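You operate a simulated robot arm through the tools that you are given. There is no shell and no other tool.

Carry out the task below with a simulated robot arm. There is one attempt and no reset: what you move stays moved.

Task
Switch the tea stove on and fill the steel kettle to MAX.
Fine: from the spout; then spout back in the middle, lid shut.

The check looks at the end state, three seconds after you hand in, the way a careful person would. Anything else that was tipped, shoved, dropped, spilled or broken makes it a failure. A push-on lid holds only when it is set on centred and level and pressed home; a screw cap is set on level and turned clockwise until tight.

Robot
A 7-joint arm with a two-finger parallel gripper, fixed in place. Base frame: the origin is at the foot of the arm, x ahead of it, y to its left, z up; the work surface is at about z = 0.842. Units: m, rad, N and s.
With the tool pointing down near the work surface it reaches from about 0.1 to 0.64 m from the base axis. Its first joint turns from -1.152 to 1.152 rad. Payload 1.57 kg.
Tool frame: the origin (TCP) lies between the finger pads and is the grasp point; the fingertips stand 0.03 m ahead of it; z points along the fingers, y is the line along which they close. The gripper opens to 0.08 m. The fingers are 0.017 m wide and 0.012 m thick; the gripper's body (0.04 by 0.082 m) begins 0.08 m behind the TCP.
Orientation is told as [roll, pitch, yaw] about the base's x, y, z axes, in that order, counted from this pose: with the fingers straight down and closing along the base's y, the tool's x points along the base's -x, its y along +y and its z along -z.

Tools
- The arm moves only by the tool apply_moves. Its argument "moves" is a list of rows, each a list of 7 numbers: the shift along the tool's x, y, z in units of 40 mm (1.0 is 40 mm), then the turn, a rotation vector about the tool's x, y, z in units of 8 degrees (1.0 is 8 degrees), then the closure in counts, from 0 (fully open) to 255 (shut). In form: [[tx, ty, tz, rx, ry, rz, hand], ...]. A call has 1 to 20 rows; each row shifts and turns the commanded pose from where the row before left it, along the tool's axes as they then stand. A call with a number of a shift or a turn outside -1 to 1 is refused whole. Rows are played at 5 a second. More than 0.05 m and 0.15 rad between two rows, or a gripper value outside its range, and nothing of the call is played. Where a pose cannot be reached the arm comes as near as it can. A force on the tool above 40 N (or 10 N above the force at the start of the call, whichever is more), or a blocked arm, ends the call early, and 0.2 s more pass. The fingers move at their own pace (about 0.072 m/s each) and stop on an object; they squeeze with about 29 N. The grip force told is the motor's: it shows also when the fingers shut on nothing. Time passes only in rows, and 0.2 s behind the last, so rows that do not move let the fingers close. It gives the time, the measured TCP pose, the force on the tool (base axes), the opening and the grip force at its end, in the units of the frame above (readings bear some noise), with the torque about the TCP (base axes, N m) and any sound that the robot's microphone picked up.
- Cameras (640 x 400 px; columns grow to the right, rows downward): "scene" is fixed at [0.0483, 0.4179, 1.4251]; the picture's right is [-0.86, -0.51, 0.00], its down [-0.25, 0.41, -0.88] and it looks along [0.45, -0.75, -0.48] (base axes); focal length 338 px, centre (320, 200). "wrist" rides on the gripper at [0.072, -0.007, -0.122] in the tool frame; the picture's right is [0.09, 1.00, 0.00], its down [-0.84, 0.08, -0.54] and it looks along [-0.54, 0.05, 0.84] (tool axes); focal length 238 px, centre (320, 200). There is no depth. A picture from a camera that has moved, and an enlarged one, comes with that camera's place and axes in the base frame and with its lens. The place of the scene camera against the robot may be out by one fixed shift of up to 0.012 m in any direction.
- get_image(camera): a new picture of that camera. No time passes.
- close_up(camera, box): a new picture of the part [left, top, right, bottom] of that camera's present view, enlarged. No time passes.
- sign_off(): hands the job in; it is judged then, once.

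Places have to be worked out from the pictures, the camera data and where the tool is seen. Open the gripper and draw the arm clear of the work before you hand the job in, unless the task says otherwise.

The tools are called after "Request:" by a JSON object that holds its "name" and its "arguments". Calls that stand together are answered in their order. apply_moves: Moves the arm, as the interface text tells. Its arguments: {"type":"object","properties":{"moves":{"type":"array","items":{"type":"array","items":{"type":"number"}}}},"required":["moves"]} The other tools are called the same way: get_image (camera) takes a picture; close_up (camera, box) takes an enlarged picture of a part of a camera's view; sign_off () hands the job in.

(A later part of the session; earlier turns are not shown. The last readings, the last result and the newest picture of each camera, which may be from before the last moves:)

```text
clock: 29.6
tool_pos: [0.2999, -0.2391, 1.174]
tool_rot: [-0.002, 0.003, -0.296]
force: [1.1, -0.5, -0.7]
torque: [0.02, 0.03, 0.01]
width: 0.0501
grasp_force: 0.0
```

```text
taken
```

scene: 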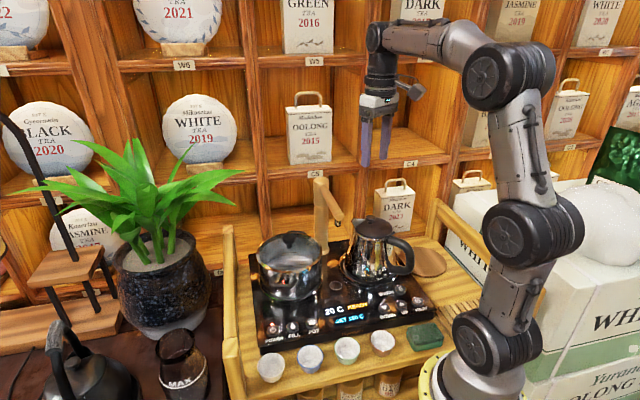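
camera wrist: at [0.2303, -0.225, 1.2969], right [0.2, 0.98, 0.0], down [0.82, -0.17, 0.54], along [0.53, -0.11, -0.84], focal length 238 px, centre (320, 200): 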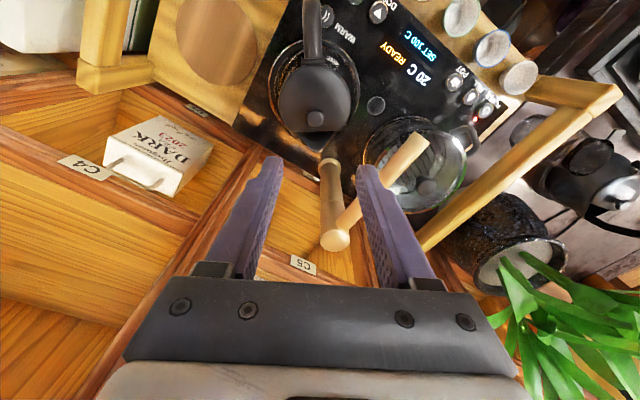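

Request:
{"name": "close_up", "arguments": {"camera": "wrist", "box": [260, 0, 380, 160]}}

Request:
{"name": "close_up", "arguments": {"camera": "scene", "box": [320, 180, 440, 290]}}

```text
2.50 times, centred on (320, 80) of wrist
camera zoom: at [0.2303, -0.225, 1.2969], right [0.2, 0.98, 0.0], down [0.82, -0.17, 0.54], along [0.53, -0.11, -0.84], focal length 596 px, centre (320, 500)
```

zoom: 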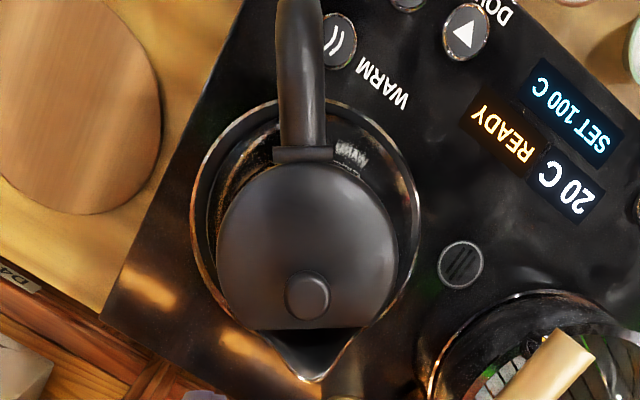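

```text
3.64 times, centred on (380, 235) of scene
camera zoom: at [0.0483, 0.4179, 1.4251], right [-0.86, -0.51, 0.0], down [-0.25, 0.41, -0.88], along [0.45, -0.75, -0.48], focal length 1229 px, centre (102, 73)
```

zoom: 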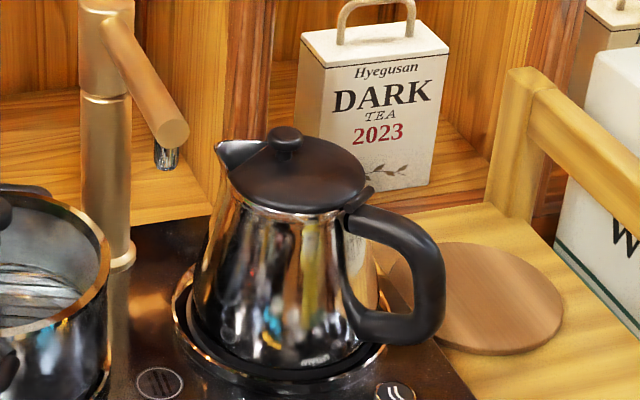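

The kettle has turned about 7°, so its hinge axis is now near yaw -10°. The knob is near (0.3015, -0.246) and the hinge near (0.2436, -0.2355). I'll realign over the knob and test a gentle closure by position.

Request:
{"name": "apply_moves", "arguments": {"moves": [[0, 0, 0, 0, 0, -0.85, 96], [-0.07, -0.17, 1, 0, 0, 0, 96], [0, 0, 1, 0, 0, 0, 96], [0, 0, 1, 0, 0, 0, 96], [0, 0, 0.6, 0, 0, 0, 96], [0, 0, 0.4, 0, 0, 0, 96], [0, 0, 0, 0, 0, 0, 170], [0, 0, 0, 0, 0, 0, 184], [0, 0, 0, 0, 0, 0, 184], [0, 0, 0, 0, 0, 0, 184]]}}

Request:
{"name": "close_up", "arguments": {"camera": "scene", "box": [320, 180, 440, 290]}}

Request:
{"name": "get_image", "arguments": {"camera": "wrist"}}

```text
clock: 31.8
tool_pos: [0.3039, -0.2459, 1.0145]
tool_rot: [-0.001, 0.0, -0.175]
force: [1.4, -3.5, -0.5]
torque: [-0.09, -0.08, 0.02]
width: 0.0251
grasp_force: 1.9
```

```text
3.64 times, centred on (380, 235) of scene
camera zoom: at [0.0483, 0.4178, 1.4251], right [-0.86, -0.51, 0.0], down [-0.25, 0.41, -0.88], along [0.45, -0.75, -0.48], focal length 1229 px, centre (102, 73)
```

zoom: 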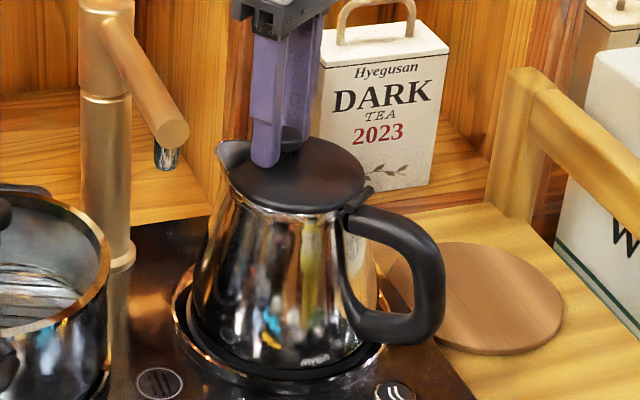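

```text
taken
camera wrist: at [0.2324, -0.2398, 1.1368], right [0.08, 1.0, 0.0], down [0.84, -0.07, 0.54], along [0.54, -0.04, -0.84], focal length 238 px, centre (320, 200)
```

wrist: 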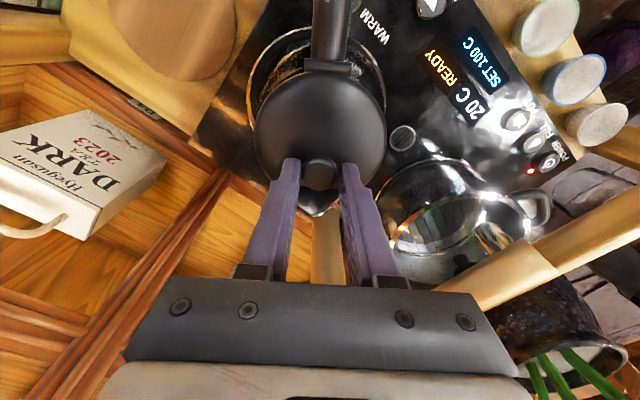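

The grip scales with the commanded closure: 1.9 N at count 184. I'll centre to remove the side force and close a touch more.

Request:
{"name": "apply_moves", "arguments": {"moves": [[0.03, -0.06, 0, 0, 0, 0, 184], [0, 0, 0.03, 0, 0, 0, 188], [0, 0, 0, 0, 0, 0, 188], [0, 0, 0, 0, 0, 0, 188]]}}

```text
clock: 32.8
tool_pos: [0.3004, -0.2492, 1.0134]
tool_rot: [-0.001, 0.001, -0.173]
force: [2.4, 3.7, 0.2]
torque: [0.06, -0.05, 0.03]
width: 0.0241
grasp_force: 1.5
```

Request:
{"name": "apply_moves", "arguments": {"moves": [[-0.02, 0.03, 0, 0, 0, 0, 188], [0, 0, 0, 0, 0, 0, 196], [0, 0, 0, 0, 0, 0, 196], [0, 0, 0, 0, 0, 0, 196]]}}

```text
clock: 33.8
tool_pos: [0.3028, -0.2475, 1.014]
tool_rot: [0.0, -0.001, -0.174]
force: [-3.0, -1.4, 0.2]
torque: [-0.03, 0.04, 0.04]
width: 0.023
grasp_force: 29.0
```

Request:
{"name": "apply_moves", "arguments": {"moves": [[0, 0, 0, 0, 0, 0, 186], [0, 0, 0, 0, 0, 0, 186], [0, 0, 0, 0, 0, 0, 186]]}}

```text
clock: 34.6
tool_pos: [0.3028, -0.2488, 1.0121]
tool_rot: [0.002, -0.001, -0.174]
force: [-2.9, -1.7, 0.0]
torque: [-0.05, -0.01, 0.04]
width: 0.0228
grasp_force: 28.5
```

Request:
{"name": "apply_moves", "arguments": {"moves": [[0, 0, 0, 0, 0, 0, 183], [0, 0, 0, 0, 0, 0, 183], [0, 0, 0, 0, 0, 0, 183]]}}

```text
clock: 35.4
tool_pos: [0.3027, -0.2482, 1.013]
tool_rot: [0.0, -0.001, -0.175]
force: [0.2, -0.6, -0.2]
torque: [0.0, 0.0, 0.0]
width: 0.0234
grasp_force: 0.6
```

Request:
{"name": "apply_moves", "arguments": {"moves": [[0, 0, 0, 0, 0, 0, 184], [0, 0, 0, 0, 0, 0, 184], [0, 0, 0, 0, 0, 0, 184]]}}

```text
clock: 36.2
tool_pos: [0.3034, -0.2485, 1.0126]
tool_rot: [0.001, 0.0, -0.174]
force: [0.5, 0.6, 0.4]
torque: [-0.01, 0.03, -0.02]
width: 0.0234
grasp_force: 3.8
```

Closure 184 gives a steady light grip of about 4 N with almost no side force. I'll lift along the hinge arc, tilting the tool only a third as much as the lid, and check early.

Request:
{"name": "apply_moves", "arguments": {"moves": [[0.08, 0, -0.15, 0, -0.25, 0, 184], [0.085, 0, -0.15, 0, -0.25, 0, 184], [0.104, 0, -0.1425, 0, -0.25, 0, 184], [0.104, 0, -0.1425, 0, -0.25, 0, 184]]}}

Request:
{"name": "close_up", "arguments": {"camera": "scene", "box": [320, 180, 440, 290]}}

```text
clock: 37.2
tool_pos: [0.2875, -0.2454, 1.036]
tool_rot: [0.0, -0.142, -0.175]
force: [1.0, 2.9, 0.5]
torque: [0.1, -0.02, 0.0]
width: 0.0256
grasp_force: 1.3
```

```text
3.64 times, centred on (380, 235) of scene
camera zoom: at [0.0484, 0.418, 1.425], right [-0.86, -0.51, 0.0], down [-0.25, 0.41, -0.88], along [0.45, -0.75, -0.48], focal length 1229 px, centre (102, 73)
```

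zoom: 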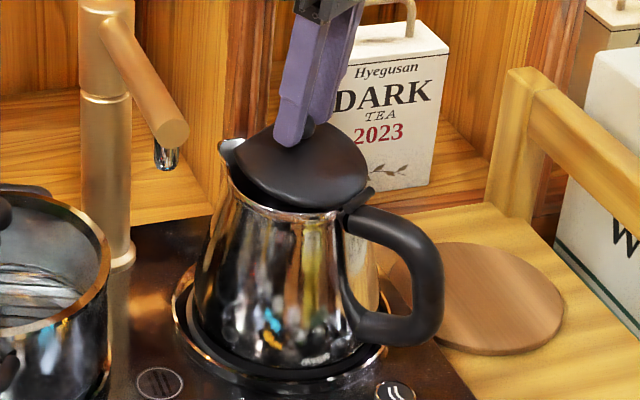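

The lid lifts with the kettle staying put. I'll continue along the arc, with a slight sideways correction and a touch more closure.

Request:
{"name": "apply_moves", "arguments": {"moves": [[0.122, 0.02, -0.13, 0, -0.25, 0, 186], [0.122, 0, -0.13, 0, -0.25, 0, 186], [0.14, 0, -0.113, 0, -0.25, 0, 186], [0.14, 0, -0.113, 0, -0.25, 0, 186]]}}

Request:
{"name": "close_up", "arguments": {"camera": "scene", "box": [320, 180, 440, 290]}}

```text
clock: 38.2
tool_pos: [0.2613, -0.2424, 1.0504]
tool_rot: [0.002, -0.28, -0.175]
force: [0.2, -1.1, -0.4]
torque: [-0.05, -0.03, -0.01]
width: 0.0217
grasp_force: 0.0
```

```text
3.64 times, centred on (380, 235) of scene
camera zoom: at [0.0483, 0.4179, 1.4251], right [-0.86, -0.51, 0.0], down [-0.25, 0.41, -0.88], along [0.45, -0.75, -0.48], focal length 1229 px, centre (102, 73)
```

zoom: 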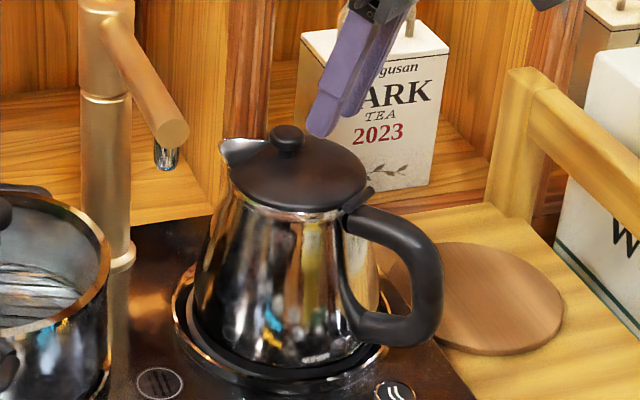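

The knob slipped out at about 30° because the grip was too light, and the lid fell shut with the kettle unmoved. Before retrying I'll play the rest of the arc in free air to check the arm can reach it.

Request:
{"name": "apply_moves", "arguments": {"moves": [[0.308, 0, -0.195, 0, -0.5, 0, 184], [0.335, 0, -0.154, 0, -0.5, 0, 184], [0.349, 0, -0.114, 0, -0.5, 0, 184], [0.3675, 0, -0.07, 0, -0.5, 0, 184], [0.247, 0, -0.025, 0, 0, 0, 184]]}}

```text
clock: 39.4
tool_pos: [0.2141, -0.2205, 1.0434]
tool_rot: [-0.002, -0.558, -0.173]
force: [0.3, 0.5, 0.8]
torque: [-0.01, -0.03, -0.03]
width: 0.022
grasp_force: 0.0
out of reach, approached as far as the arm can: row 4, 5
```

Request:
{"name": "apply_moves", "arguments": {"moves": [[0, 0, -0.1, 0, 0.5, 0, 184], [0, 0, 0, 0, 0.5, 0, 184], [0, 0, 0, 0, 0.5, 0, 184], [0.25, 0, 0, 0, 0, 0, 184], [0.25, 0, 0, 0, 0, 0, 184]]}}

```text
clock: 40.6
tool_pos: [0.1926, -0.2162, 1.0421]
tool_rot: [0.0, -0.348, -0.175]
force: [-1.4, 0.8, -0.2]
torque: [0.02, -0.01, 0.01]
width: 0.022
grasp_force: 0.0
```

The far end of the arc is reachable with the tool tilted back only about 20°. New plan: grip the knob firmly with the hand leaned 24° forward and rotate rigidly to 20° back, giving about 44° of lid. Then I'll loosen to a light grip and finish the arc with the knob pivoting.

Request:
{"name": "apply_moves", "arguments": {"moves": [[-0.342, 0, -0.94, 0, 0, 0, 96], [-0.342, 0, -0.94, 0, 0, 0, 96], [0, 0, 0, 0, 1, 0, 96], [0, 0, 0, 0, 1, 0, 96], [0, 0, 0, 0, 1, 0, 96], [0, 0, 0, 0, 1, 0, 96], [0, 0, 0, 0, 1, 0, 96], [0, 0, 0, 0, 0.5, 0, 96], [-0.81, -0.073, -0.087, 0, 0, 0, 96], [-0.81, -0.073, -0.087, 0, 0, 0, 96], [-0.81, -0.073, -0.087, 0, 0, 0, 96], [-0.81, -0.073, -0.087, 0, 0, 0, 96]]}}

Request:
{"name": "get_image", "arguments": {"camera": "wrist"}}

Request:
{"name": "get_image", "arguments": {"camera": "scene"}}

```text
clock: 43.2
tool_pos: [0.3149, -0.2494, 1.0816]
tool_rot: [-0.001, 0.419, -0.174]
force: [0.0, -0.3, 0.5]
torque: [-0.01, 0.0, 0.0]
width: 0.0497
grasp_force: 0.1
```

```text
taken
camera wrist: at [0.2969, -0.2522, 1.2228], right [0.09, 1.0, 0.04], down [0.98, -0.09, 0.15], along [0.16, 0.02, -0.99], focal length 238 px, centre (320, 200)
```

wrist: 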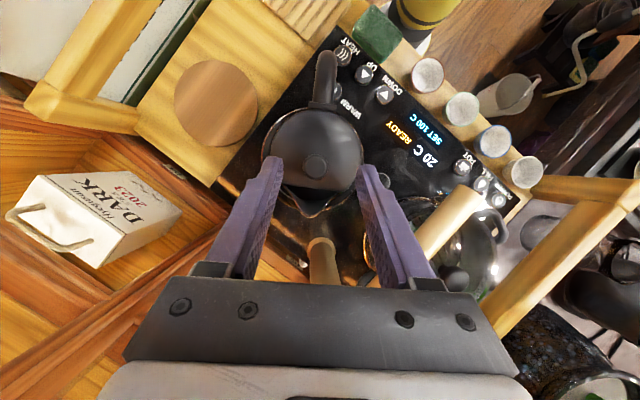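

```text
taken
```

scene: 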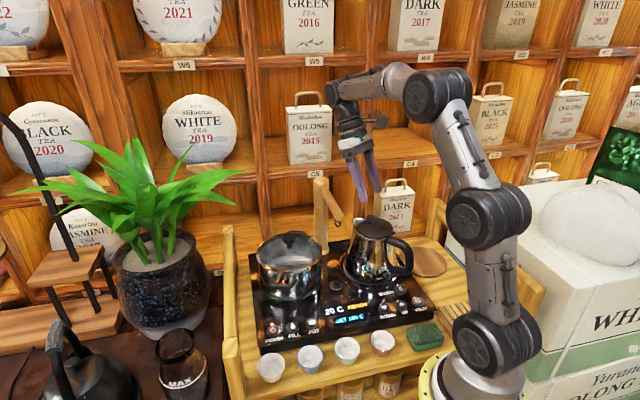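

The knob is centred laterally between the fingers. I'll go straight down onto it at this lean.

Request:
{"name": "apply_moves", "arguments": {"moves": [[-0.325, 0, 0.82, 0, 0, 0, 96], [-0.225, 0, 0.57, 0, 0, 0, 96]]}}

Request:
{"name": "get_image", "arguments": {"camera": "wrist"}}

Request:
{"name": "close_up", "arguments": {"camera": "scene", "box": [320, 180, 440, 290]}}

```text
clock: 43.8
tool_pos: [0.31, -0.2508, 1.0205]
tool_rot: [0.0, 0.419, -0.176]
force: [-0.4, -0.6, 0.1]
torque: [0.0, 0.01, -0.05]
width: 0.0499
grasp_force: 0.2
```

```text
taken
camera wrist: at [0.2931, -0.2537, 1.1616], right [0.09, 1.0, 0.04], down [0.98, -0.1, 0.15], along [0.16, 0.02, -0.99], focal length 238 px, centre (320, 200)
```

wrist: 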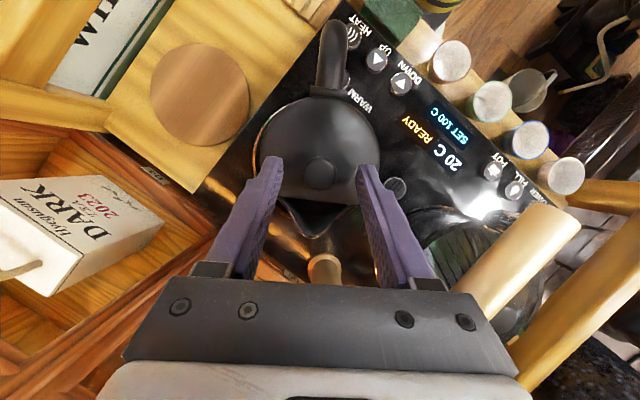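

```text
3.64 times, centred on (380, 235) of scene
camera zoom: at [0.0483, 0.4179, 1.4251], right [-0.86, -0.51, 0.0], down [-0.25, 0.41, -0.88], along [0.45, -0.75, -0.48], focal length 1229 px, centre (102, 73)
```

zoom: 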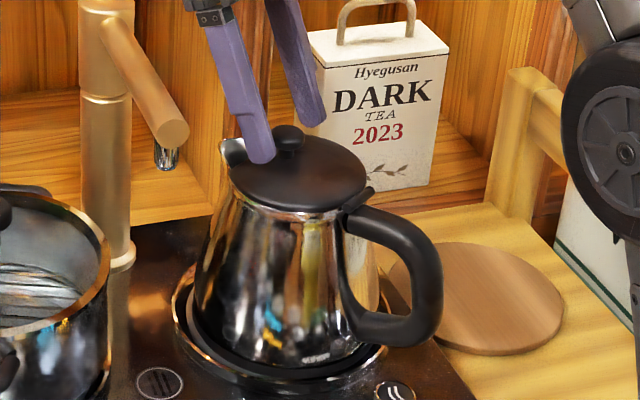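

Request:
{"name": "apply_moves", "arguments": {"moves": [[-0.1, 0.02, 0.21, 0, 0, 0, 96], [0, 0, 0, 0, 0, 0, 96], [0, 0, 0, 0, 0, 0, 255], [0, 0, 0, 0, 0, 0, 255], [0, 0, 0, 0, 0, 0, 255]]}}

Request:
{"name": "close_up", "arguments": {"camera": "scene", "box": [320, 180, 440, 290]}}

```text
clock: 45.0
tool_pos: [0.3116, -0.2499, 1.0126]
tool_rot: [-0.002, 0.416, -0.175]
force: [1.1, -5.8, 5.2]
torque: [-0.13, 0.1, 0.16]
width: 0.0227
grasp_force: 29.3
```

```text
3.64 times, centred on (380, 235) of scene
camera zoom: at [0.0483, 0.4178, 1.4251], right [-0.86, -0.51, 0.0], down [-0.25, 0.41, -0.88], along [0.45, -0.75, -0.48], focal length 1229 px, centre (102, 73)
```

zoom: 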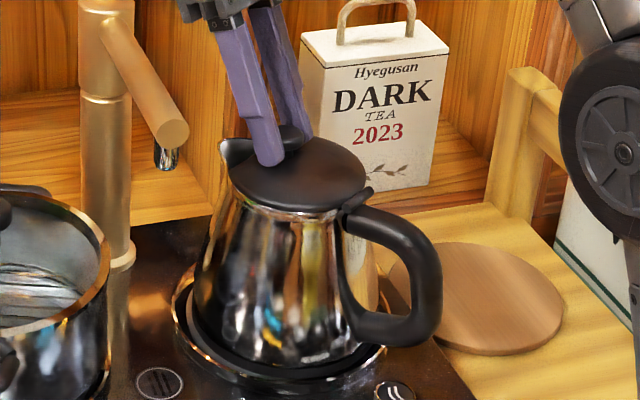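

The knob is firmly gripped. I'll relieve the side force and start the rigid rotation about the hinge.

Request:
{"name": "apply_moves", "arguments": {"moves": [[0, -0.045, -0.02, 0, 0, 0, 255], [0.116, 0, -0.08, 0, -0.5, 0, 255], [0.116, 0, -0.08, 0, -0.5, 0, 255], [0.116, 0, -0.08, 0, -0.5, 0, 255], [0.116, 0, -0.08, 0, -0.5, 0, 255]]}}

Request:
{"name": "close_up", "arguments": {"camera": "scene", "box": [320, 180, 440, 290]}}

```text
clock: 46.2
tool_pos: [0.2997, -0.2483, 1.03]
tool_rot: [0.0, 0.139, -0.174]
force: [-0.5, 1.2, 0.2]
torque: [-0.06, -0.21, 0.02]
width: 0.0228
grasp_force: 29.4
```

```text
3.64 times, centred on (380, 235) of scene
camera zoom: at [0.0484, 0.4179, 1.4251], right [-0.86, -0.51, 0.0], down [-0.25, 0.41, -0.88], along [0.45, -0.75, -0.48], focal length 1229 px, centre (102, 73)
```

zoom: 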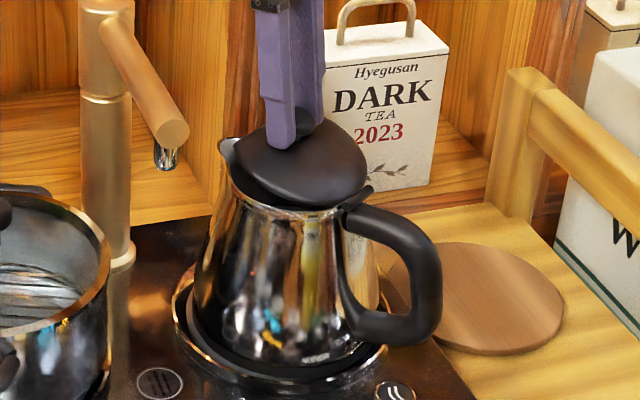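

Request:
{"name": "apply_moves", "arguments": {"moves": [[0.116, 0, -0.08, 0, -0.5, 0, 255], [0.116, 0, -0.08, 0, -0.5, 0, 255], [0.116, 0, -0.08, 0, -0.5, 0, 255], [0.116, 0, -0.08, 0, -0.5, 0, 255]]}}

Request:
{"name": "close_up", "arguments": {"camera": "scene", "box": [320, 180, 440, 290]}}

```text
clock: 47.2
tool_pos: [0.2811, -0.2445, 1.0446]
tool_rot: [0.002, -0.138, -0.175]
force: [-1.0, 1.3, 0.1]
torque: [-0.01, -0.05, -0.01]
width: 0.0228
grasp_force: 29.1
```

```text
3.64 times, centred on (380, 235) of scene
camera zoom: at [0.0483, 0.4179, 1.4251], right [-0.86, -0.51, 0.0], down [-0.25, 0.41, -0.88], along [0.45, -0.75, -0.48], focal length 1229 px, centre (102, 73)
```

zoom: 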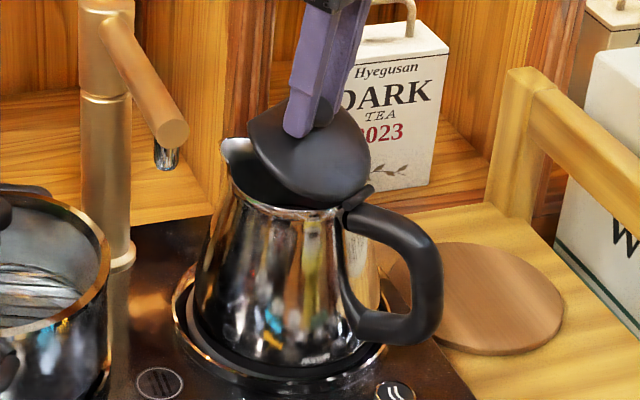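

Request:
{"name": "apply_moves", "arguments": {"moves": [[0.116, 0, -0.08, 0, -0.5, 0, 255], [0.116, 0, -0.08, 0, -0.5, 0, 255], [0.116, 0, -0.08, 0, -0.5, 0, 255], [0.116, 0, -0.08, 0, -0.5, 0, 255]]}}

Request:
{"name": "close_up", "arguments": {"camera": "scene", "box": [320, 180, 440, 290]}}

```text
clock: 48.2
tool_pos: [0.2598, -0.2402, 1.0526]
tool_rot: [0.001, -0.417, -0.175]
force: [0.6, -0.4, -0.4]
torque: [-0.06, -0.08, 0.0]
width: 0.0228
grasp_force: 28.7
```

```text
3.64 times, centred on (380, 235) of scene
camera zoom: at [0.0484, 0.4179, 1.4251], right [-0.86, -0.51, 0.0], down [-0.25, 0.41, -0.88], along [0.45, -0.75, -0.48], focal length 1229 px, centre (102, 73)
```

zoom: 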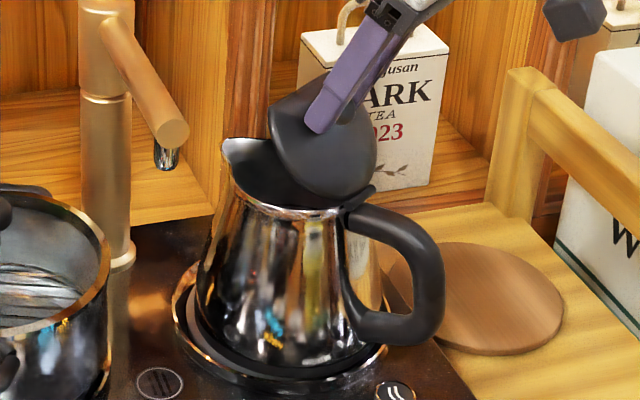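

Request:
{"name": "apply_moves", "arguments": {"moves": [[0.114, 0, -0.08, 0, -0.5, 0, 255], [0.114, 0, -0.08, 0, -0.5, 0, 255], [0.114, 0, -0.08, 0, -0.5, 0, 255]]}}

Request:
{"name": "close_up", "arguments": {"camera": "scene", "box": [320, 180, 440, 290]}}

```text
clock: 49.0
tool_pos: [0.2437, -0.2394, 1.0543]
tool_rot: [-0.001, -0.631, -0.175]
force: [-1.5, 2.2, 0.3]
torque: [-0.03, 0.16, 0.03]
width: 0.0228
grasp_force: 29.2
```

```text
3.64 times, centred on (380, 235) of scene
camera zoom: at [0.0483, 0.4179, 1.4251], right [-0.86, -0.51, 0.0], down [-0.25, 0.41, -0.88], along [0.45, -0.75, -0.48], focal length 1229 px, centre (102, 73)
```

zoom: 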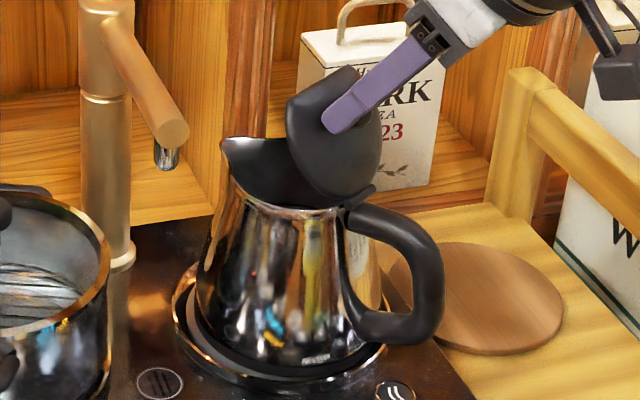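

The lid is at 60° and the kettle has not moved. I'll ease the grip to a light hold and check that the lid stays.

Request:
{"name": "apply_moves", "arguments": {"moves": [[0, 0.02, 0, 0, 0, 0, 186], [0, 0, 0, 0, 0, 0, 185], [0, 0, 0, 0, 0, 0, 185]]}}

Request:
{"name": "close_up", "arguments": {"camera": "scene", "box": [320, 180, 440, 290]}}

```text
clock: 49.8
tool_pos: [0.2436, -0.2373, 1.0548]
tool_rot: [0.001, -0.63, -0.176]
force: [1.6, -0.3, -0.7]
torque: [-0.02, -0.02, 0.03]
width: 0.0226
grasp_force: 28.9
```

```text
3.64 times, centred on (380, 235) of scene
camera zoom: at [0.0484, 0.4179, 1.4251], right [-0.86, -0.51, 0.0], down [-0.25, 0.41, -0.88], along [0.45, -0.75, -0.48], focal length 1229 px, centre (102, 73)
```

zoom: 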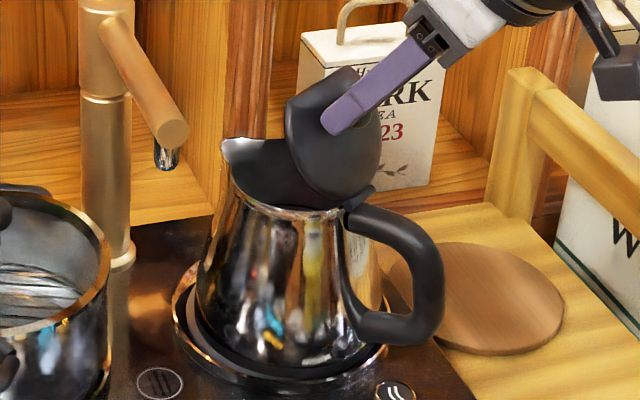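

Request:
{"name": "apply_moves", "arguments": {"moves": [[0, 0, 0, 0, 0, 0, 184], [0, 0, 0, 0, 0, 0, 184]]}}

```text
clock: 50.4
tool_pos: [0.2437, -0.2373, 1.0557]
tool_rot: [-0.001, -0.63, -0.174]
force: [0.9, 2.6, 0.0]
torque: [0.03, -0.05, 0.03]
width: 0.0246
grasp_force: 1.4
```

Request:
{"name": "close_up", "arguments": {"camera": "scene", "box": [320, 180, 440, 290]}}

Request:
{"name": "close_up", "arguments": {"camera": "wrist", "box": [200, 0, 440, 260]}}

```text
3.64 times, centred on (380, 235) of scene
camera zoom: at [0.0483, 0.418, 1.425], right [-0.86, -0.51, 0.0], down [-0.25, 0.41, -0.88], along [0.45, -0.75, -0.48], focal length 1229 px, centre (102, 73)
```

zoom: 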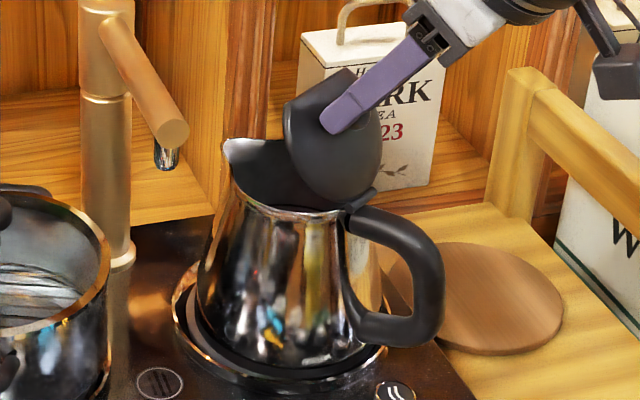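

```text
1.54 times, centred on (320, 130) of wrist
camera zoom: at [0.115, -0.2212, 1.1117], right [0.1, 0.99, -0.06], down [0.37, 0.01, 0.93], along [0.93, -0.11, -0.36], focal length 367 px, centre (320, 308)
```

zoom: 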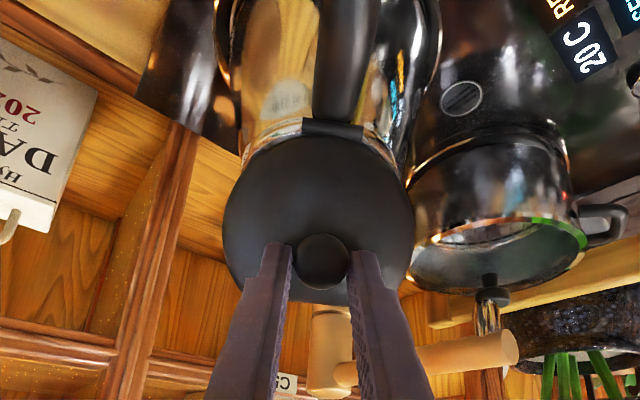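

The light hold keeps the lid up at 60°. Now I'll move in small steps along the arc while easing the tool back upright.

Request:
{"name": "apply_moves", "arguments": {"moves": [[0.08, 0.01, -0.095, 0, 0.25, 0, 184], [0.08, 0, -0.095, 0, 0.25, 0, 184]]}}

Request:
{"name": "close_up", "arguments": {"camera": "scene", "box": [320, 180, 440, 290]}}

```text
clock: 51.0
tool_pos: [0.2354, -0.2347, 1.0571]
tool_rot: [-0.001, -0.559, -0.174]
force: [-0.3, -2.7, -1.3]
torque: [-0.02, -0.01, 0.0]
width: 0.0239
grasp_force: 0.8
```

```text
3.64 times, centred on (380, 235) of scene
camera zoom: at [0.0483, 0.4178, 1.4251], right [-0.86, -0.51, 0.0], down [-0.25, 0.41, -0.88], along [0.45, -0.75, -0.48], focal length 1229 px, centre (102, 73)
```

zoom: 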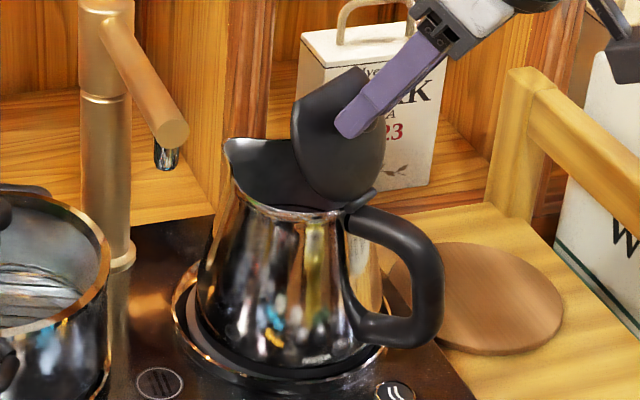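

Request:
{"name": "apply_moves", "arguments": {"moves": [[0.1, -0.02, -0.068, 0, 0.25, 0, 184], [0.1, 0, -0.068, 0, 0.25, 0, 184]]}}

Request:
{"name": "close_up", "arguments": {"camera": "scene", "box": [320, 180, 440, 290]}}

Request:
{"name": "close_up", "arguments": {"camera": "wrist", "box": [200, 0, 440, 260]}}

```text
clock: 51.6
tool_pos: [0.2251, -0.2337, 1.0587]
tool_rot: [0.001, -0.488, -0.173]
force: [1.0, 2.0, -1.2]
torque: [0.02, -0.05, 0.03]
width: 0.0239
grasp_force: 1.7
```

```text
3.64 times, centred on (380, 235) of scene
camera zoom: at [0.0483, 0.418, 1.425], right [-0.86, -0.51, 0.0], down [-0.25, 0.41, -0.88], along [0.45, -0.75, -0.48], focal length 1229 px, centre (102, 73)
```

zoom: 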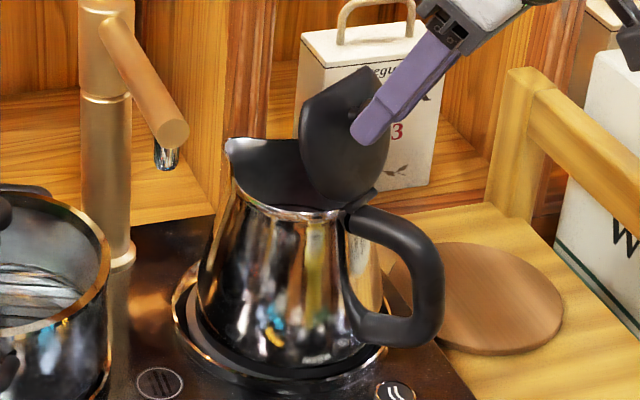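

```text
1.54 times, centred on (320, 130) of wrist
camera zoom: at [0.1051, -0.2188, 1.1323], right [0.09, 0.99, -0.04], down [0.49, -0.01, 0.87], along [0.87, -0.1, -0.49], focal length 367 px, centre (320, 308)
```

zoom: 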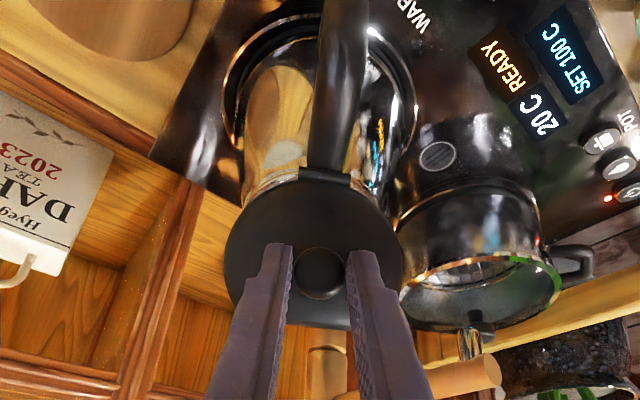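

Lid is near 78° and following. I'll continue with the last two arc segments.

Request:
{"name": "apply_moves", "arguments": {"moves": [[0.112, 0.015, -0.036, 0, 0.25, 0, 184], [0.112, 0, -0.036, 0, 0.25, 0, 184], [0.117, 0, -0.004, 0, 0.25, 0, 184]]}}

Request:
{"name": "close_up", "arguments": {"camera": "scene", "box": [320, 180, 440, 290]}}

Request:
{"name": "close_up", "arguments": {"camera": "wrist", "box": [200, 0, 440, 260]}}

```text
clock: 52.4
tool_pos: [0.213, -0.2311, 1.0548]
tool_rot: [-0.001, -0.383, -0.174]
force: [0.6, -0.5, 0.4]
torque: [0.0, -0.02, -0.01]
width: 0.0221
grasp_force: 0.0
```

```text
3.64 times, centred on (380, 235) of scene
camera zoom: at [0.0483, 0.4179, 1.4251], right [-0.86, -0.51, 0.0], down [-0.25, 0.41, -0.88], along [0.45, -0.75, -0.48], focal length 1229 px, centre (102, 73)
```

zoom: 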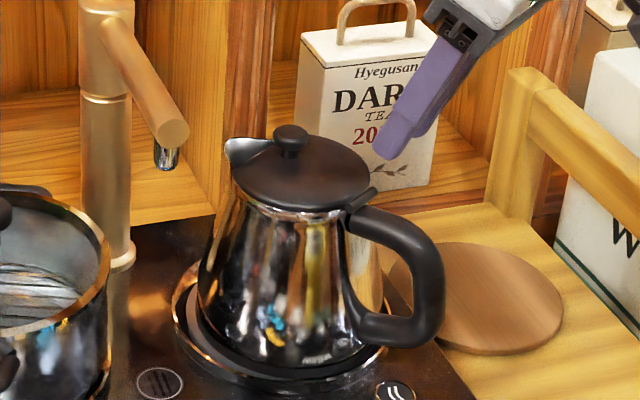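

```text
1.54 times, centred on (320, 130) of wrist
camera zoom: at [0.1002, -0.2182, 1.1404], right [0.09, 1.0, -0.04], down [0.58, -0.02, 0.82], along [0.81, -0.09, -0.58], focal length 367 px, centre (320, 308)
```

zoom: 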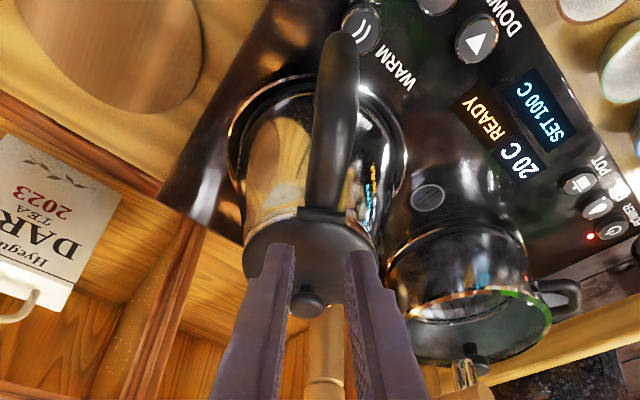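

It slipped off again just short of upright and the lid dropped shut. I'll go round again, and this time loosen only to pivot the hand in place at 60°, then grip firmly and finish rigidly.

Request:
{"name": "apply_moves", "arguments": {"moves": [[-0.33, 0, -0.81, 0, 0, 0, 96], [-0.33, 0, -0.81, 0, 0, 0, 96], [0, 0, 0, 0, 1, 0, 96], [0, 0, 0, 0, 1, 0, 96], [0, 0, 0, 0, 1, 0, 96], [0, 0, 0, 0, 1, 0, 96], [0, 0, 0, 0, 1, 0, 96], [0, 0, 0, 0, 0.75, 0, 96], [-0.68, -0.02, -0.11, 0, 0, 0, 96], [-0.68, -0.02, -0.11, 0, 0, 0, 96], [-0.68, -0.02, -0.11, 0, 0, 0, 96], [-0.68, -0.02, -0.11, 0, 0, 0, 96]]}}

Request:
{"name": "get_image", "arguments": {"camera": "wrist"}}

Request:
{"name": "close_up", "arguments": {"camera": "wrist", "box": [240, 40, 400, 220]}}

```text
clock: 55.0
tool_pos: [0.3176, -0.2488, 1.0958]
tool_rot: [-0.002, 0.417, -0.173]
force: [-0.2, -0.4, 0.3]
torque: [-0.06, 0.0, 0.03]
width: 0.0499
grasp_force: 0.1
```

```text
taken
camera wrist: at [0.3003, -0.2531, 1.2364], right [0.09, 1.0, 0.04], down [0.98, -0.09, 0.16], along [0.16, 0.02, -0.99], focal length 238 px, centre (320, 200)
```

wrist: 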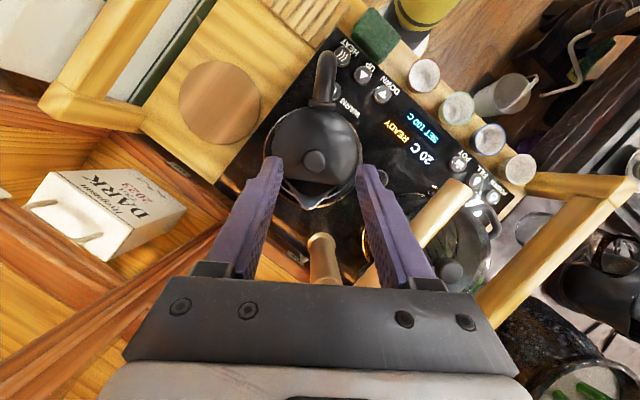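

```text
2.22 times, centred on (320, 130) of wrist
camera zoom: at [0.3003, -0.2531, 1.2364], right [0.09, 1.0, 0.04], down [0.98, -0.09, 0.16], along [0.16, 0.02, -0.99], focal length 530 px, centre (320, 356)
```

zoom: 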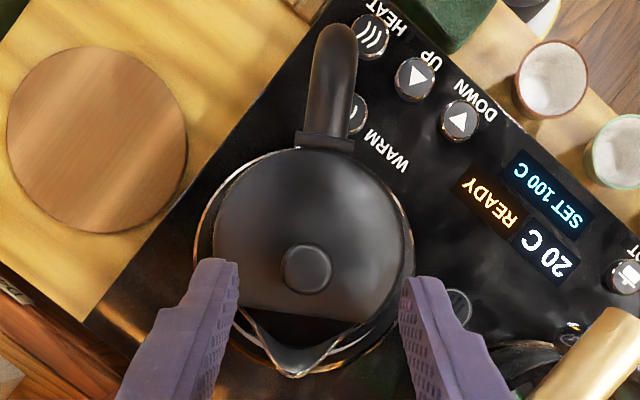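

The kettle is now turned back to about its first heading, near -15.5°, with the knob at about (0.302, -0.250). I'll yaw to match, descend and grip firmly.

Request:
{"name": "apply_moves", "arguments": {"moves": [[0, 0, 0, -0.28, 0, 0.63, 96], [-0.3, -0.13, 0.8, 0, 0, 0, 96], [-0.3, 0, 0.8, 0, 0, 0, 96], [-0.133, 0, 0.35, 0, 0, 0, 96], [0, 0, 0, 0, 0, 0, 160], [0, 0, 0, 0, 0, 0, 183], [0, 0, 0, 0, 0, 0, 183]]}}

Request:
{"name": "close_up", "arguments": {"camera": "wrist", "box": [240, 40, 400, 220]}}

Request:
{"name": "close_up", "arguments": {"camera": "scene", "box": [320, 180, 440, 290]}}

```text
clock: 56.6
tool_pos: [0.3087, -0.2555, 1.0129]
tool_rot: [-0.001, 0.419, -0.271]
force: [1.3, 2.4, 0.1]
torque: [0.04, -0.03, -0.04]
width: 0.0255
grasp_force: 1.1
```

```text
2.22 times, centred on (320, 130) of wrist
camera zoom: at [0.2916, -0.2579, 1.1529], right [0.19, 0.98, 0.04], down [0.97, -0.19, 0.16], along [0.16, 0.01, -0.99], focal length 530 px, centre (320, 356)
```

zoom: 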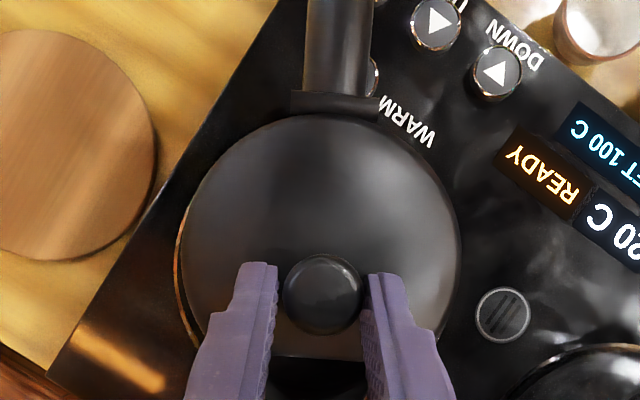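

```text
3.64 times, centred on (380, 235) of scene
camera zoom: at [0.0484, 0.418, 1.425], right [-0.86, -0.51, 0.0], down [-0.25, 0.41, -0.88], along [0.45, -0.75, -0.48], focal length 1229 px, centre (102, 73)
```

zoom: 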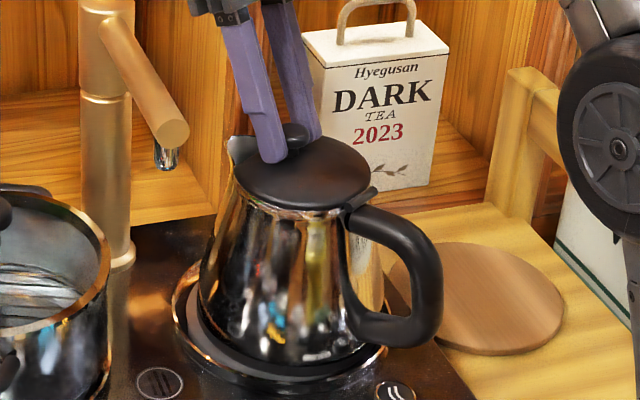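

The knob sits between the fingers about 1 mm off centre. I'll centre, grip firmly, and rotate rigidly again.

Request:
{"name": "apply_moves", "arguments": {"moves": [[0, 0.03, 0, 0, 0, 0, 183], [0, 0, 0, 0, 0, 0, 255], [0, 0, 0, 0, 0, 0, 255], [0.117, 0, -0.078, 0, -0.5, 0, 255], [0.117, 0, -0.078, 0, -0.5, 0, 255], [0.117, 0, -0.078, 0, -0.5, 0, 255], [0.117, 0, -0.078, 0, -0.5, 0, 255]]}}

Request:
{"name": "close_up", "arguments": {"camera": "scene", "box": [320, 180, 440, 290]}}

```text
clock: 58.2
tool_pos: [0.297, -0.2507, 1.0298]
tool_rot: [-0.001, 0.136, -0.272]
force: [0.7, -1.2, 7.9]
torque: [0.04, 0.41, -0.02]
width: 0.0228
grasp_force: 29.1
```

```text
3.64 times, centred on (380, 235) of scene
camera zoom: at [0.0483, 0.4179, 1.4251], right [-0.86, -0.51, 0.0], down [-0.25, 0.41, -0.88], along [0.45, -0.75, -0.48], focal length 1229 px, centre (102, 73)
```

zoom: 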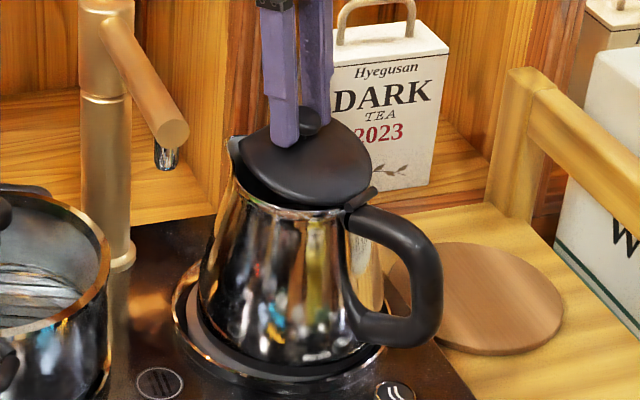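

Request:
{"name": "apply_moves", "arguments": {"moves": [[0.11, 0, -0.1, 0, -0.5, 0, 255], [0.115, 0, -0.085, 0, -0.5, 0, 255], [0.116, 0, -0.08, 0, -0.5, 0, 255], [0.116, 0, -0.08, 0, -0.5, 0, 255]]}}

Request:
{"name": "close_up", "arguments": {"camera": "scene", "box": [320, 180, 440, 290]}}

```text
clock: 59.2
tool_pos: [0.2792, -0.2465, 1.0439]
tool_rot: [0.001, -0.138, -0.271]
force: [0.0, 1.4, -0.2]
torque: [0.11, -0.16, 0.06]
width: 0.0228
grasp_force: 29.6
```

```text
3.64 times, centred on (380, 235) of scene
camera zoom: at [0.0484, 0.4179, 1.4251], right [-0.86, -0.51, 0.0], down [-0.25, 0.41, -0.88], along [0.45, -0.75, -0.48], focal length 1229 px, centre (102, 73)
```

zoom: 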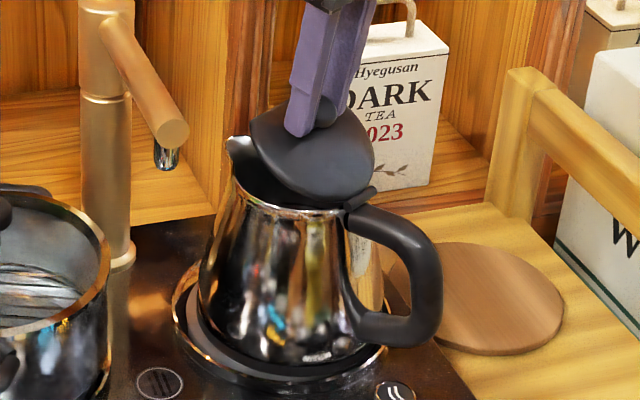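

Balanced again at 32°, with the kettle still. I'll continue the rigid rotation to about 60°.

Request:
{"name": "apply_moves", "arguments": {"moves": [[0.116, 0, -0.08, 0, -0.5, 0, 255], [0.116, 0, -0.08, 0, -0.5, 0, 255], [0.116, 0, -0.08, 0, -0.5, 0, 255], [0.116, 0, -0.08, 0, -0.5, 0, 255], [0.115, 0, -0.08, 0, -0.5, 0, 255], [0.115, 0, -0.08, 0, -0.5, 0, 255], [0.115, 0, -0.08, 0, -0.5, 0, 255]]}}

Request:
{"name": "close_up", "arguments": {"camera": "scene", "box": [320, 180, 440, 290]}}

Request:
{"name": "close_up", "arguments": {"camera": "wrist", "box": [200, 0, 440, 260]}}

```text
clock: 60.8
tool_pos: [0.2445, -0.2369, 1.0554]
tool_rot: [0.0, -0.627, -0.272]
force: [0.9, 1.5, 0.2]
torque: [0.13, 0.02, 0.04]
width: 0.0227
grasp_force: 28.7
```

```text
3.64 times, centred on (380, 235) of scene
camera zoom: at [0.0484, 0.4179, 1.4251], right [-0.86, -0.51, 0.0], down [-0.25, 0.41, -0.88], along [0.45, -0.75, -0.48], focal length 1229 px, centre (102, 73)
```

zoom: 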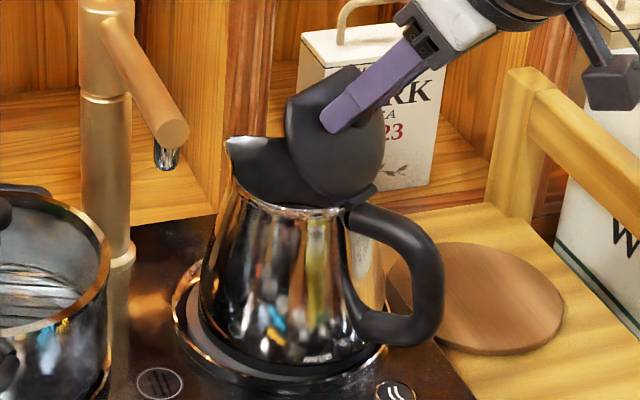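

```text
1.54 times, centred on (320, 130) of wrist
camera zoom: at [0.1166, -0.2084, 1.1112], right [0.19, 0.98, -0.05], down [0.37, -0.02, 0.93], along [0.91, -0.2, -0.36], focal length 367 px, centre (320, 308)
```

zoom: 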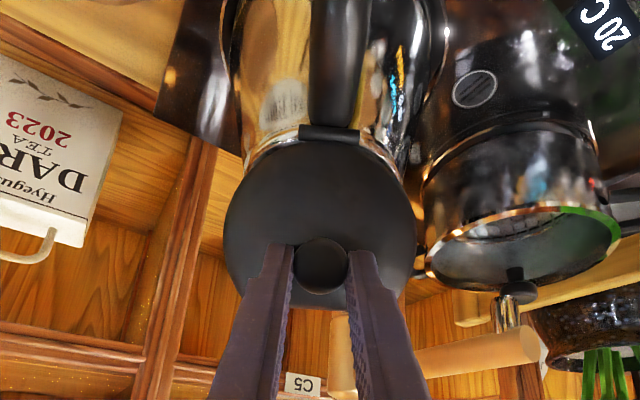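

The lid is at 60° again. I'll loosen to 184 and pivot the hand about the knob without moving it, in small portions.

Request:
{"name": "apply_moves", "arguments": {"moves": [[0, 0.012, 0, 0, 0, 0, 184], [0, 0, 0, 0, 0, 0, 184], [-0.042, 0, 0.0015, 0, 0.5, 0, 184], [-0.042, 0, 0.0015, 0, 0.5, 0, 184], [-0.042, 0, 0.0015, 0, 0.5, 0, 184]]}}

Request:
{"name": "close_up", "arguments": {"camera": "scene", "box": [320, 180, 440, 290]}}

Request:
{"name": "close_up", "arguments": {"camera": "wrist", "box": [200, 0, 440, 260]}}

```text
clock: 62.0
tool_pos: [0.2479, -0.2369, 1.0574]
tool_rot: [-0.001, -0.416, -0.271]
force: [3.5, 0.8, -0.7]
torque: [-0.07, -0.3, 0.01]
width: 0.0233
grasp_force: 20.2
```

```text
3.64 times, centred on (380, 235) of scene
camera zoom: at [0.0484, 0.4179, 1.4251], right [-0.86, -0.51, 0.0], down [-0.25, 0.41, -0.88], along [0.45, -0.75, -0.48], focal length 1229 px, centre (102, 73)
```

zoom: 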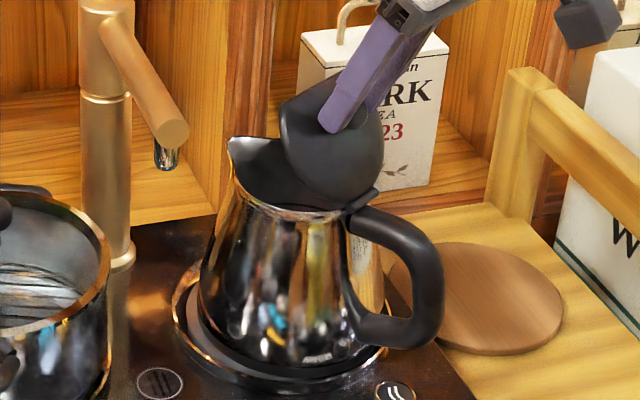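

```text
1.54 times, centred on (320, 130) of wrist
camera zoom: at [0.1358, -0.2132, 1.1393], right [0.19, 0.98, -0.04], down [0.54, -0.07, 0.84], along [0.82, -0.18, -0.55], focal length 367 px, centre (320, 308)
```

zoom: 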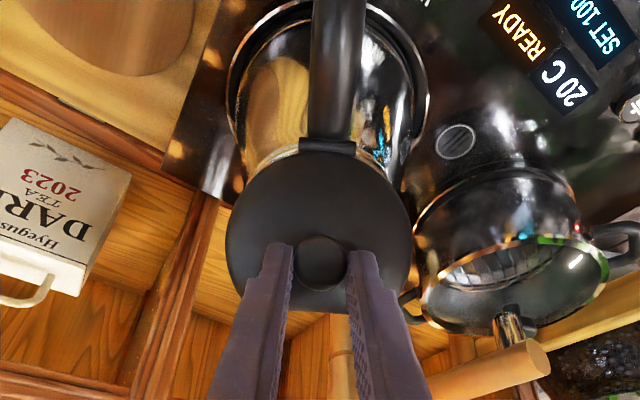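

Request:
{"name": "apply_moves", "arguments": {"moves": [[0, 0, 0, 0, 0, 0, 183], [-0.042, 0, 0.0015, 0, 0.5, 0, 183], [-0.042, 0, 0.0015, 0, 0.5, 0, 183]]}}

Request:
{"name": "close_up", "arguments": {"camera": "scene", "box": [320, 180, 440, 290]}}

```text
clock: 62.8
tool_pos: [0.2509, -0.2376, 1.0594]
tool_rot: [0.001, -0.278, -0.27]
force: [-1.2, 0.3, 0.1]
torque: [0.04, 0.05, -0.01]
width: 0.0238
grasp_force: 4.3
```

```text
3.64 times, centred on (380, 235) of scene
camera zoom: at [0.0483, 0.4179, 1.4251], right [-0.86, -0.51, 0.0], down [-0.25, 0.41, -0.88], along [0.45, -0.75, -0.48], focal length 1229 px, centre (102, 73)
```

zoom: 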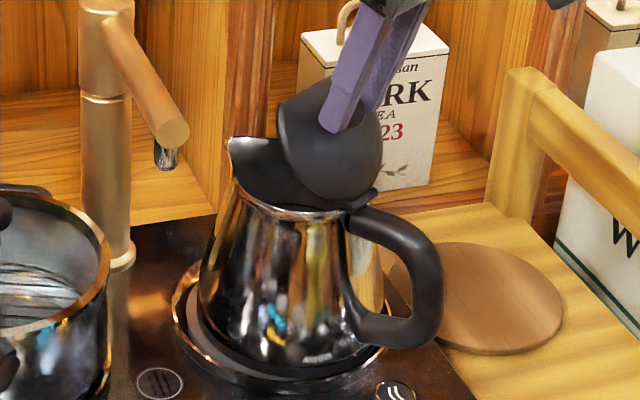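

Request:
{"name": "apply_moves", "arguments": {"moves": [[-0.042, 0, 0.0015, 0, 0.5, 0, 183], [-0.042, 0, 0.0015, 0, 0.5, 0, 183], [-0.042, 0, 0.0015, 0, 0.5, 0, 183]]}}

Request:
{"name": "close_up", "arguments": {"camera": "scene", "box": [320, 180, 440, 290]}}

```text
clock: 63.6
tool_pos: [0.2556, -0.2399, 1.0601]
tool_rot: [0.001, -0.068, -0.271]
force: [0.5, -0.6, -0.1]
torque: [-0.01, -0.01, 0.03]
width: 0.0239
grasp_force: 4.0
```

```text
3.64 times, centred on (380, 235) of scene
camera zoom: at [0.0483, 0.4179, 1.4251], right [-0.86, -0.51, 0.0], down [-0.25, 0.41, -0.88], along [0.45, -0.75, -0.48], focal length 1229 px, centre (102, 73)
```

zoom: 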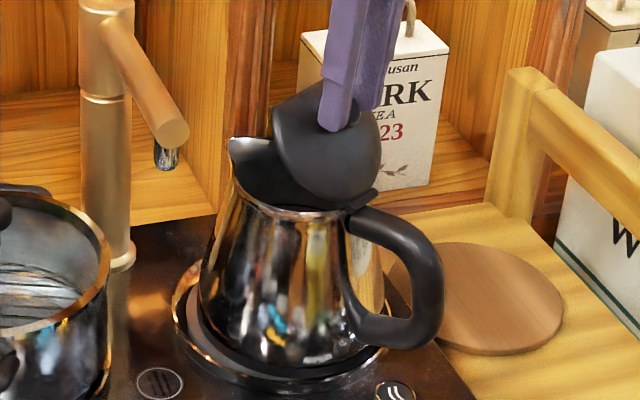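

Request:
{"name": "apply_moves", "arguments": {"moves": [[-0.042, 0, -0.01, 0, 0.5, 0, 183], [-0.042, 0, -0.01, 0, 0.5, 0, 183], [-0.042, 0, -0.01, 0, 0.5, 0, 183], [-0.042, 0, -0.01, 0, 0.5, 0, 183]]}}

Request:
{"name": "close_up", "arguments": {"camera": "scene", "box": [320, 180, 440, 290]}}

Request:
{"name": "close_up", "arguments": {"camera": "wrist", "box": [200, 0, 440, 260]}}

```text
clock: 64.6
tool_pos: [0.2626, -0.2415, 1.0618]
tool_rot: [-0.003, 0.209, -0.269]
force: [0.2, 0.4, -0.5]
torque: [0.03, 0.01, -0.02]
width: 0.0223
grasp_force: 0.0
```

```text
3.64 times, centred on (380, 235) of scene
camera zoom: at [0.0483, 0.4179, 1.4251], right [-0.86, -0.51, 0.0], down [-0.25, 0.41, -0.88], along [0.45, -0.75, -0.48], focal length 1229 px, centre (102, 73)
```

zoom: 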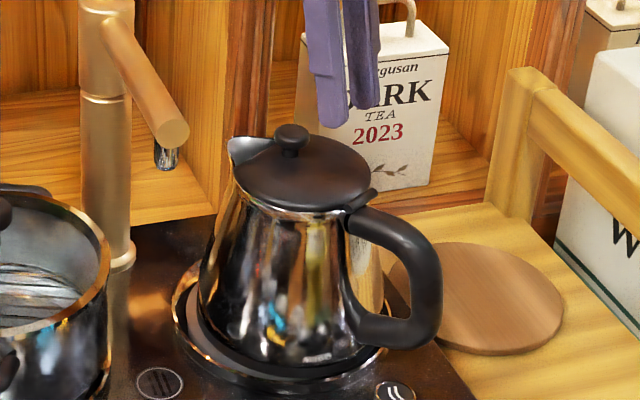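

```text
1.54 times, centred on (320, 130) of wrist
camera zoom: at [0.2172, -0.2351, 1.1952], right [0.18, 0.98, 0.02], down [0.92, -0.17, 0.36], along [0.35, -0.05, -0.93], focal length 367 px, centre (320, 308)
```

zoom: 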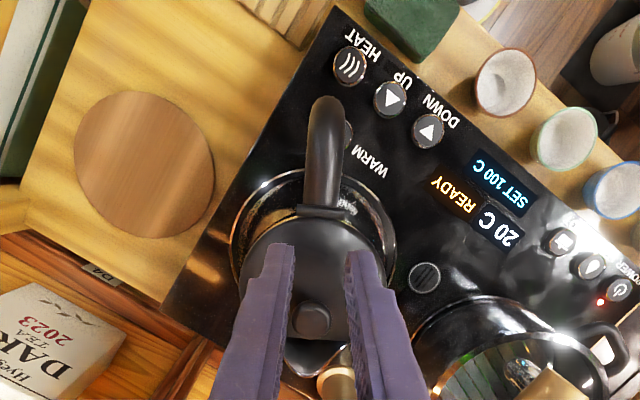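

It dropped once more. The knob was held only 3–4 mm from the fingertip ends, so I'll regrip a little deeper and pivot less before tightening. First I'll go back above the knob and measure.

Request:
{"name": "apply_moves", "arguments": {"moves": [[0.18, 0, -0.856, 0, 0, 0, 96], [0, 0, 0, 0, 1, 0, 96], [0, 0, 0, 0, 0.5, 0, 96], [-0.67, 0.03, -0.135, 0, 0, 0, 96], [-0.67, 0.03, -0.135, 0, 0, 0, 96], [0, 0, 0, 0, 0, 0, 96]]}}

Request:
{"name": "close_up", "arguments": {"camera": "wrist", "box": [240, 40, 400, 220]}}

```text
clock: 66.0
tool_pos: [0.3147, -0.2536, 1.0851]
tool_rot: [-0.001, 0.419, -0.27]
force: [-0.5, -0.2, 0.3]
torque: [0.02, 0.01, -0.02]
width: 0.0498
grasp_force: 0.1
```

```text
2.22 times, centred on (320, 130) of wrist
camera zoom: at [0.2978, -0.2556, 1.2262], right [0.19, 0.98, 0.04], down [0.97, -0.19, 0.15], along [0.16, 0.01, -0.99], focal length 530 px, centre (320, 356)
```

zoom: 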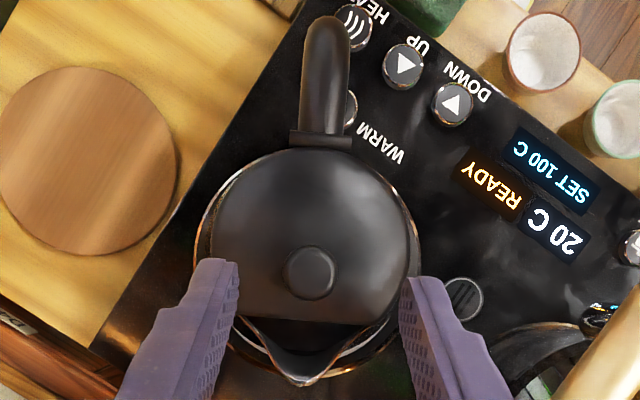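

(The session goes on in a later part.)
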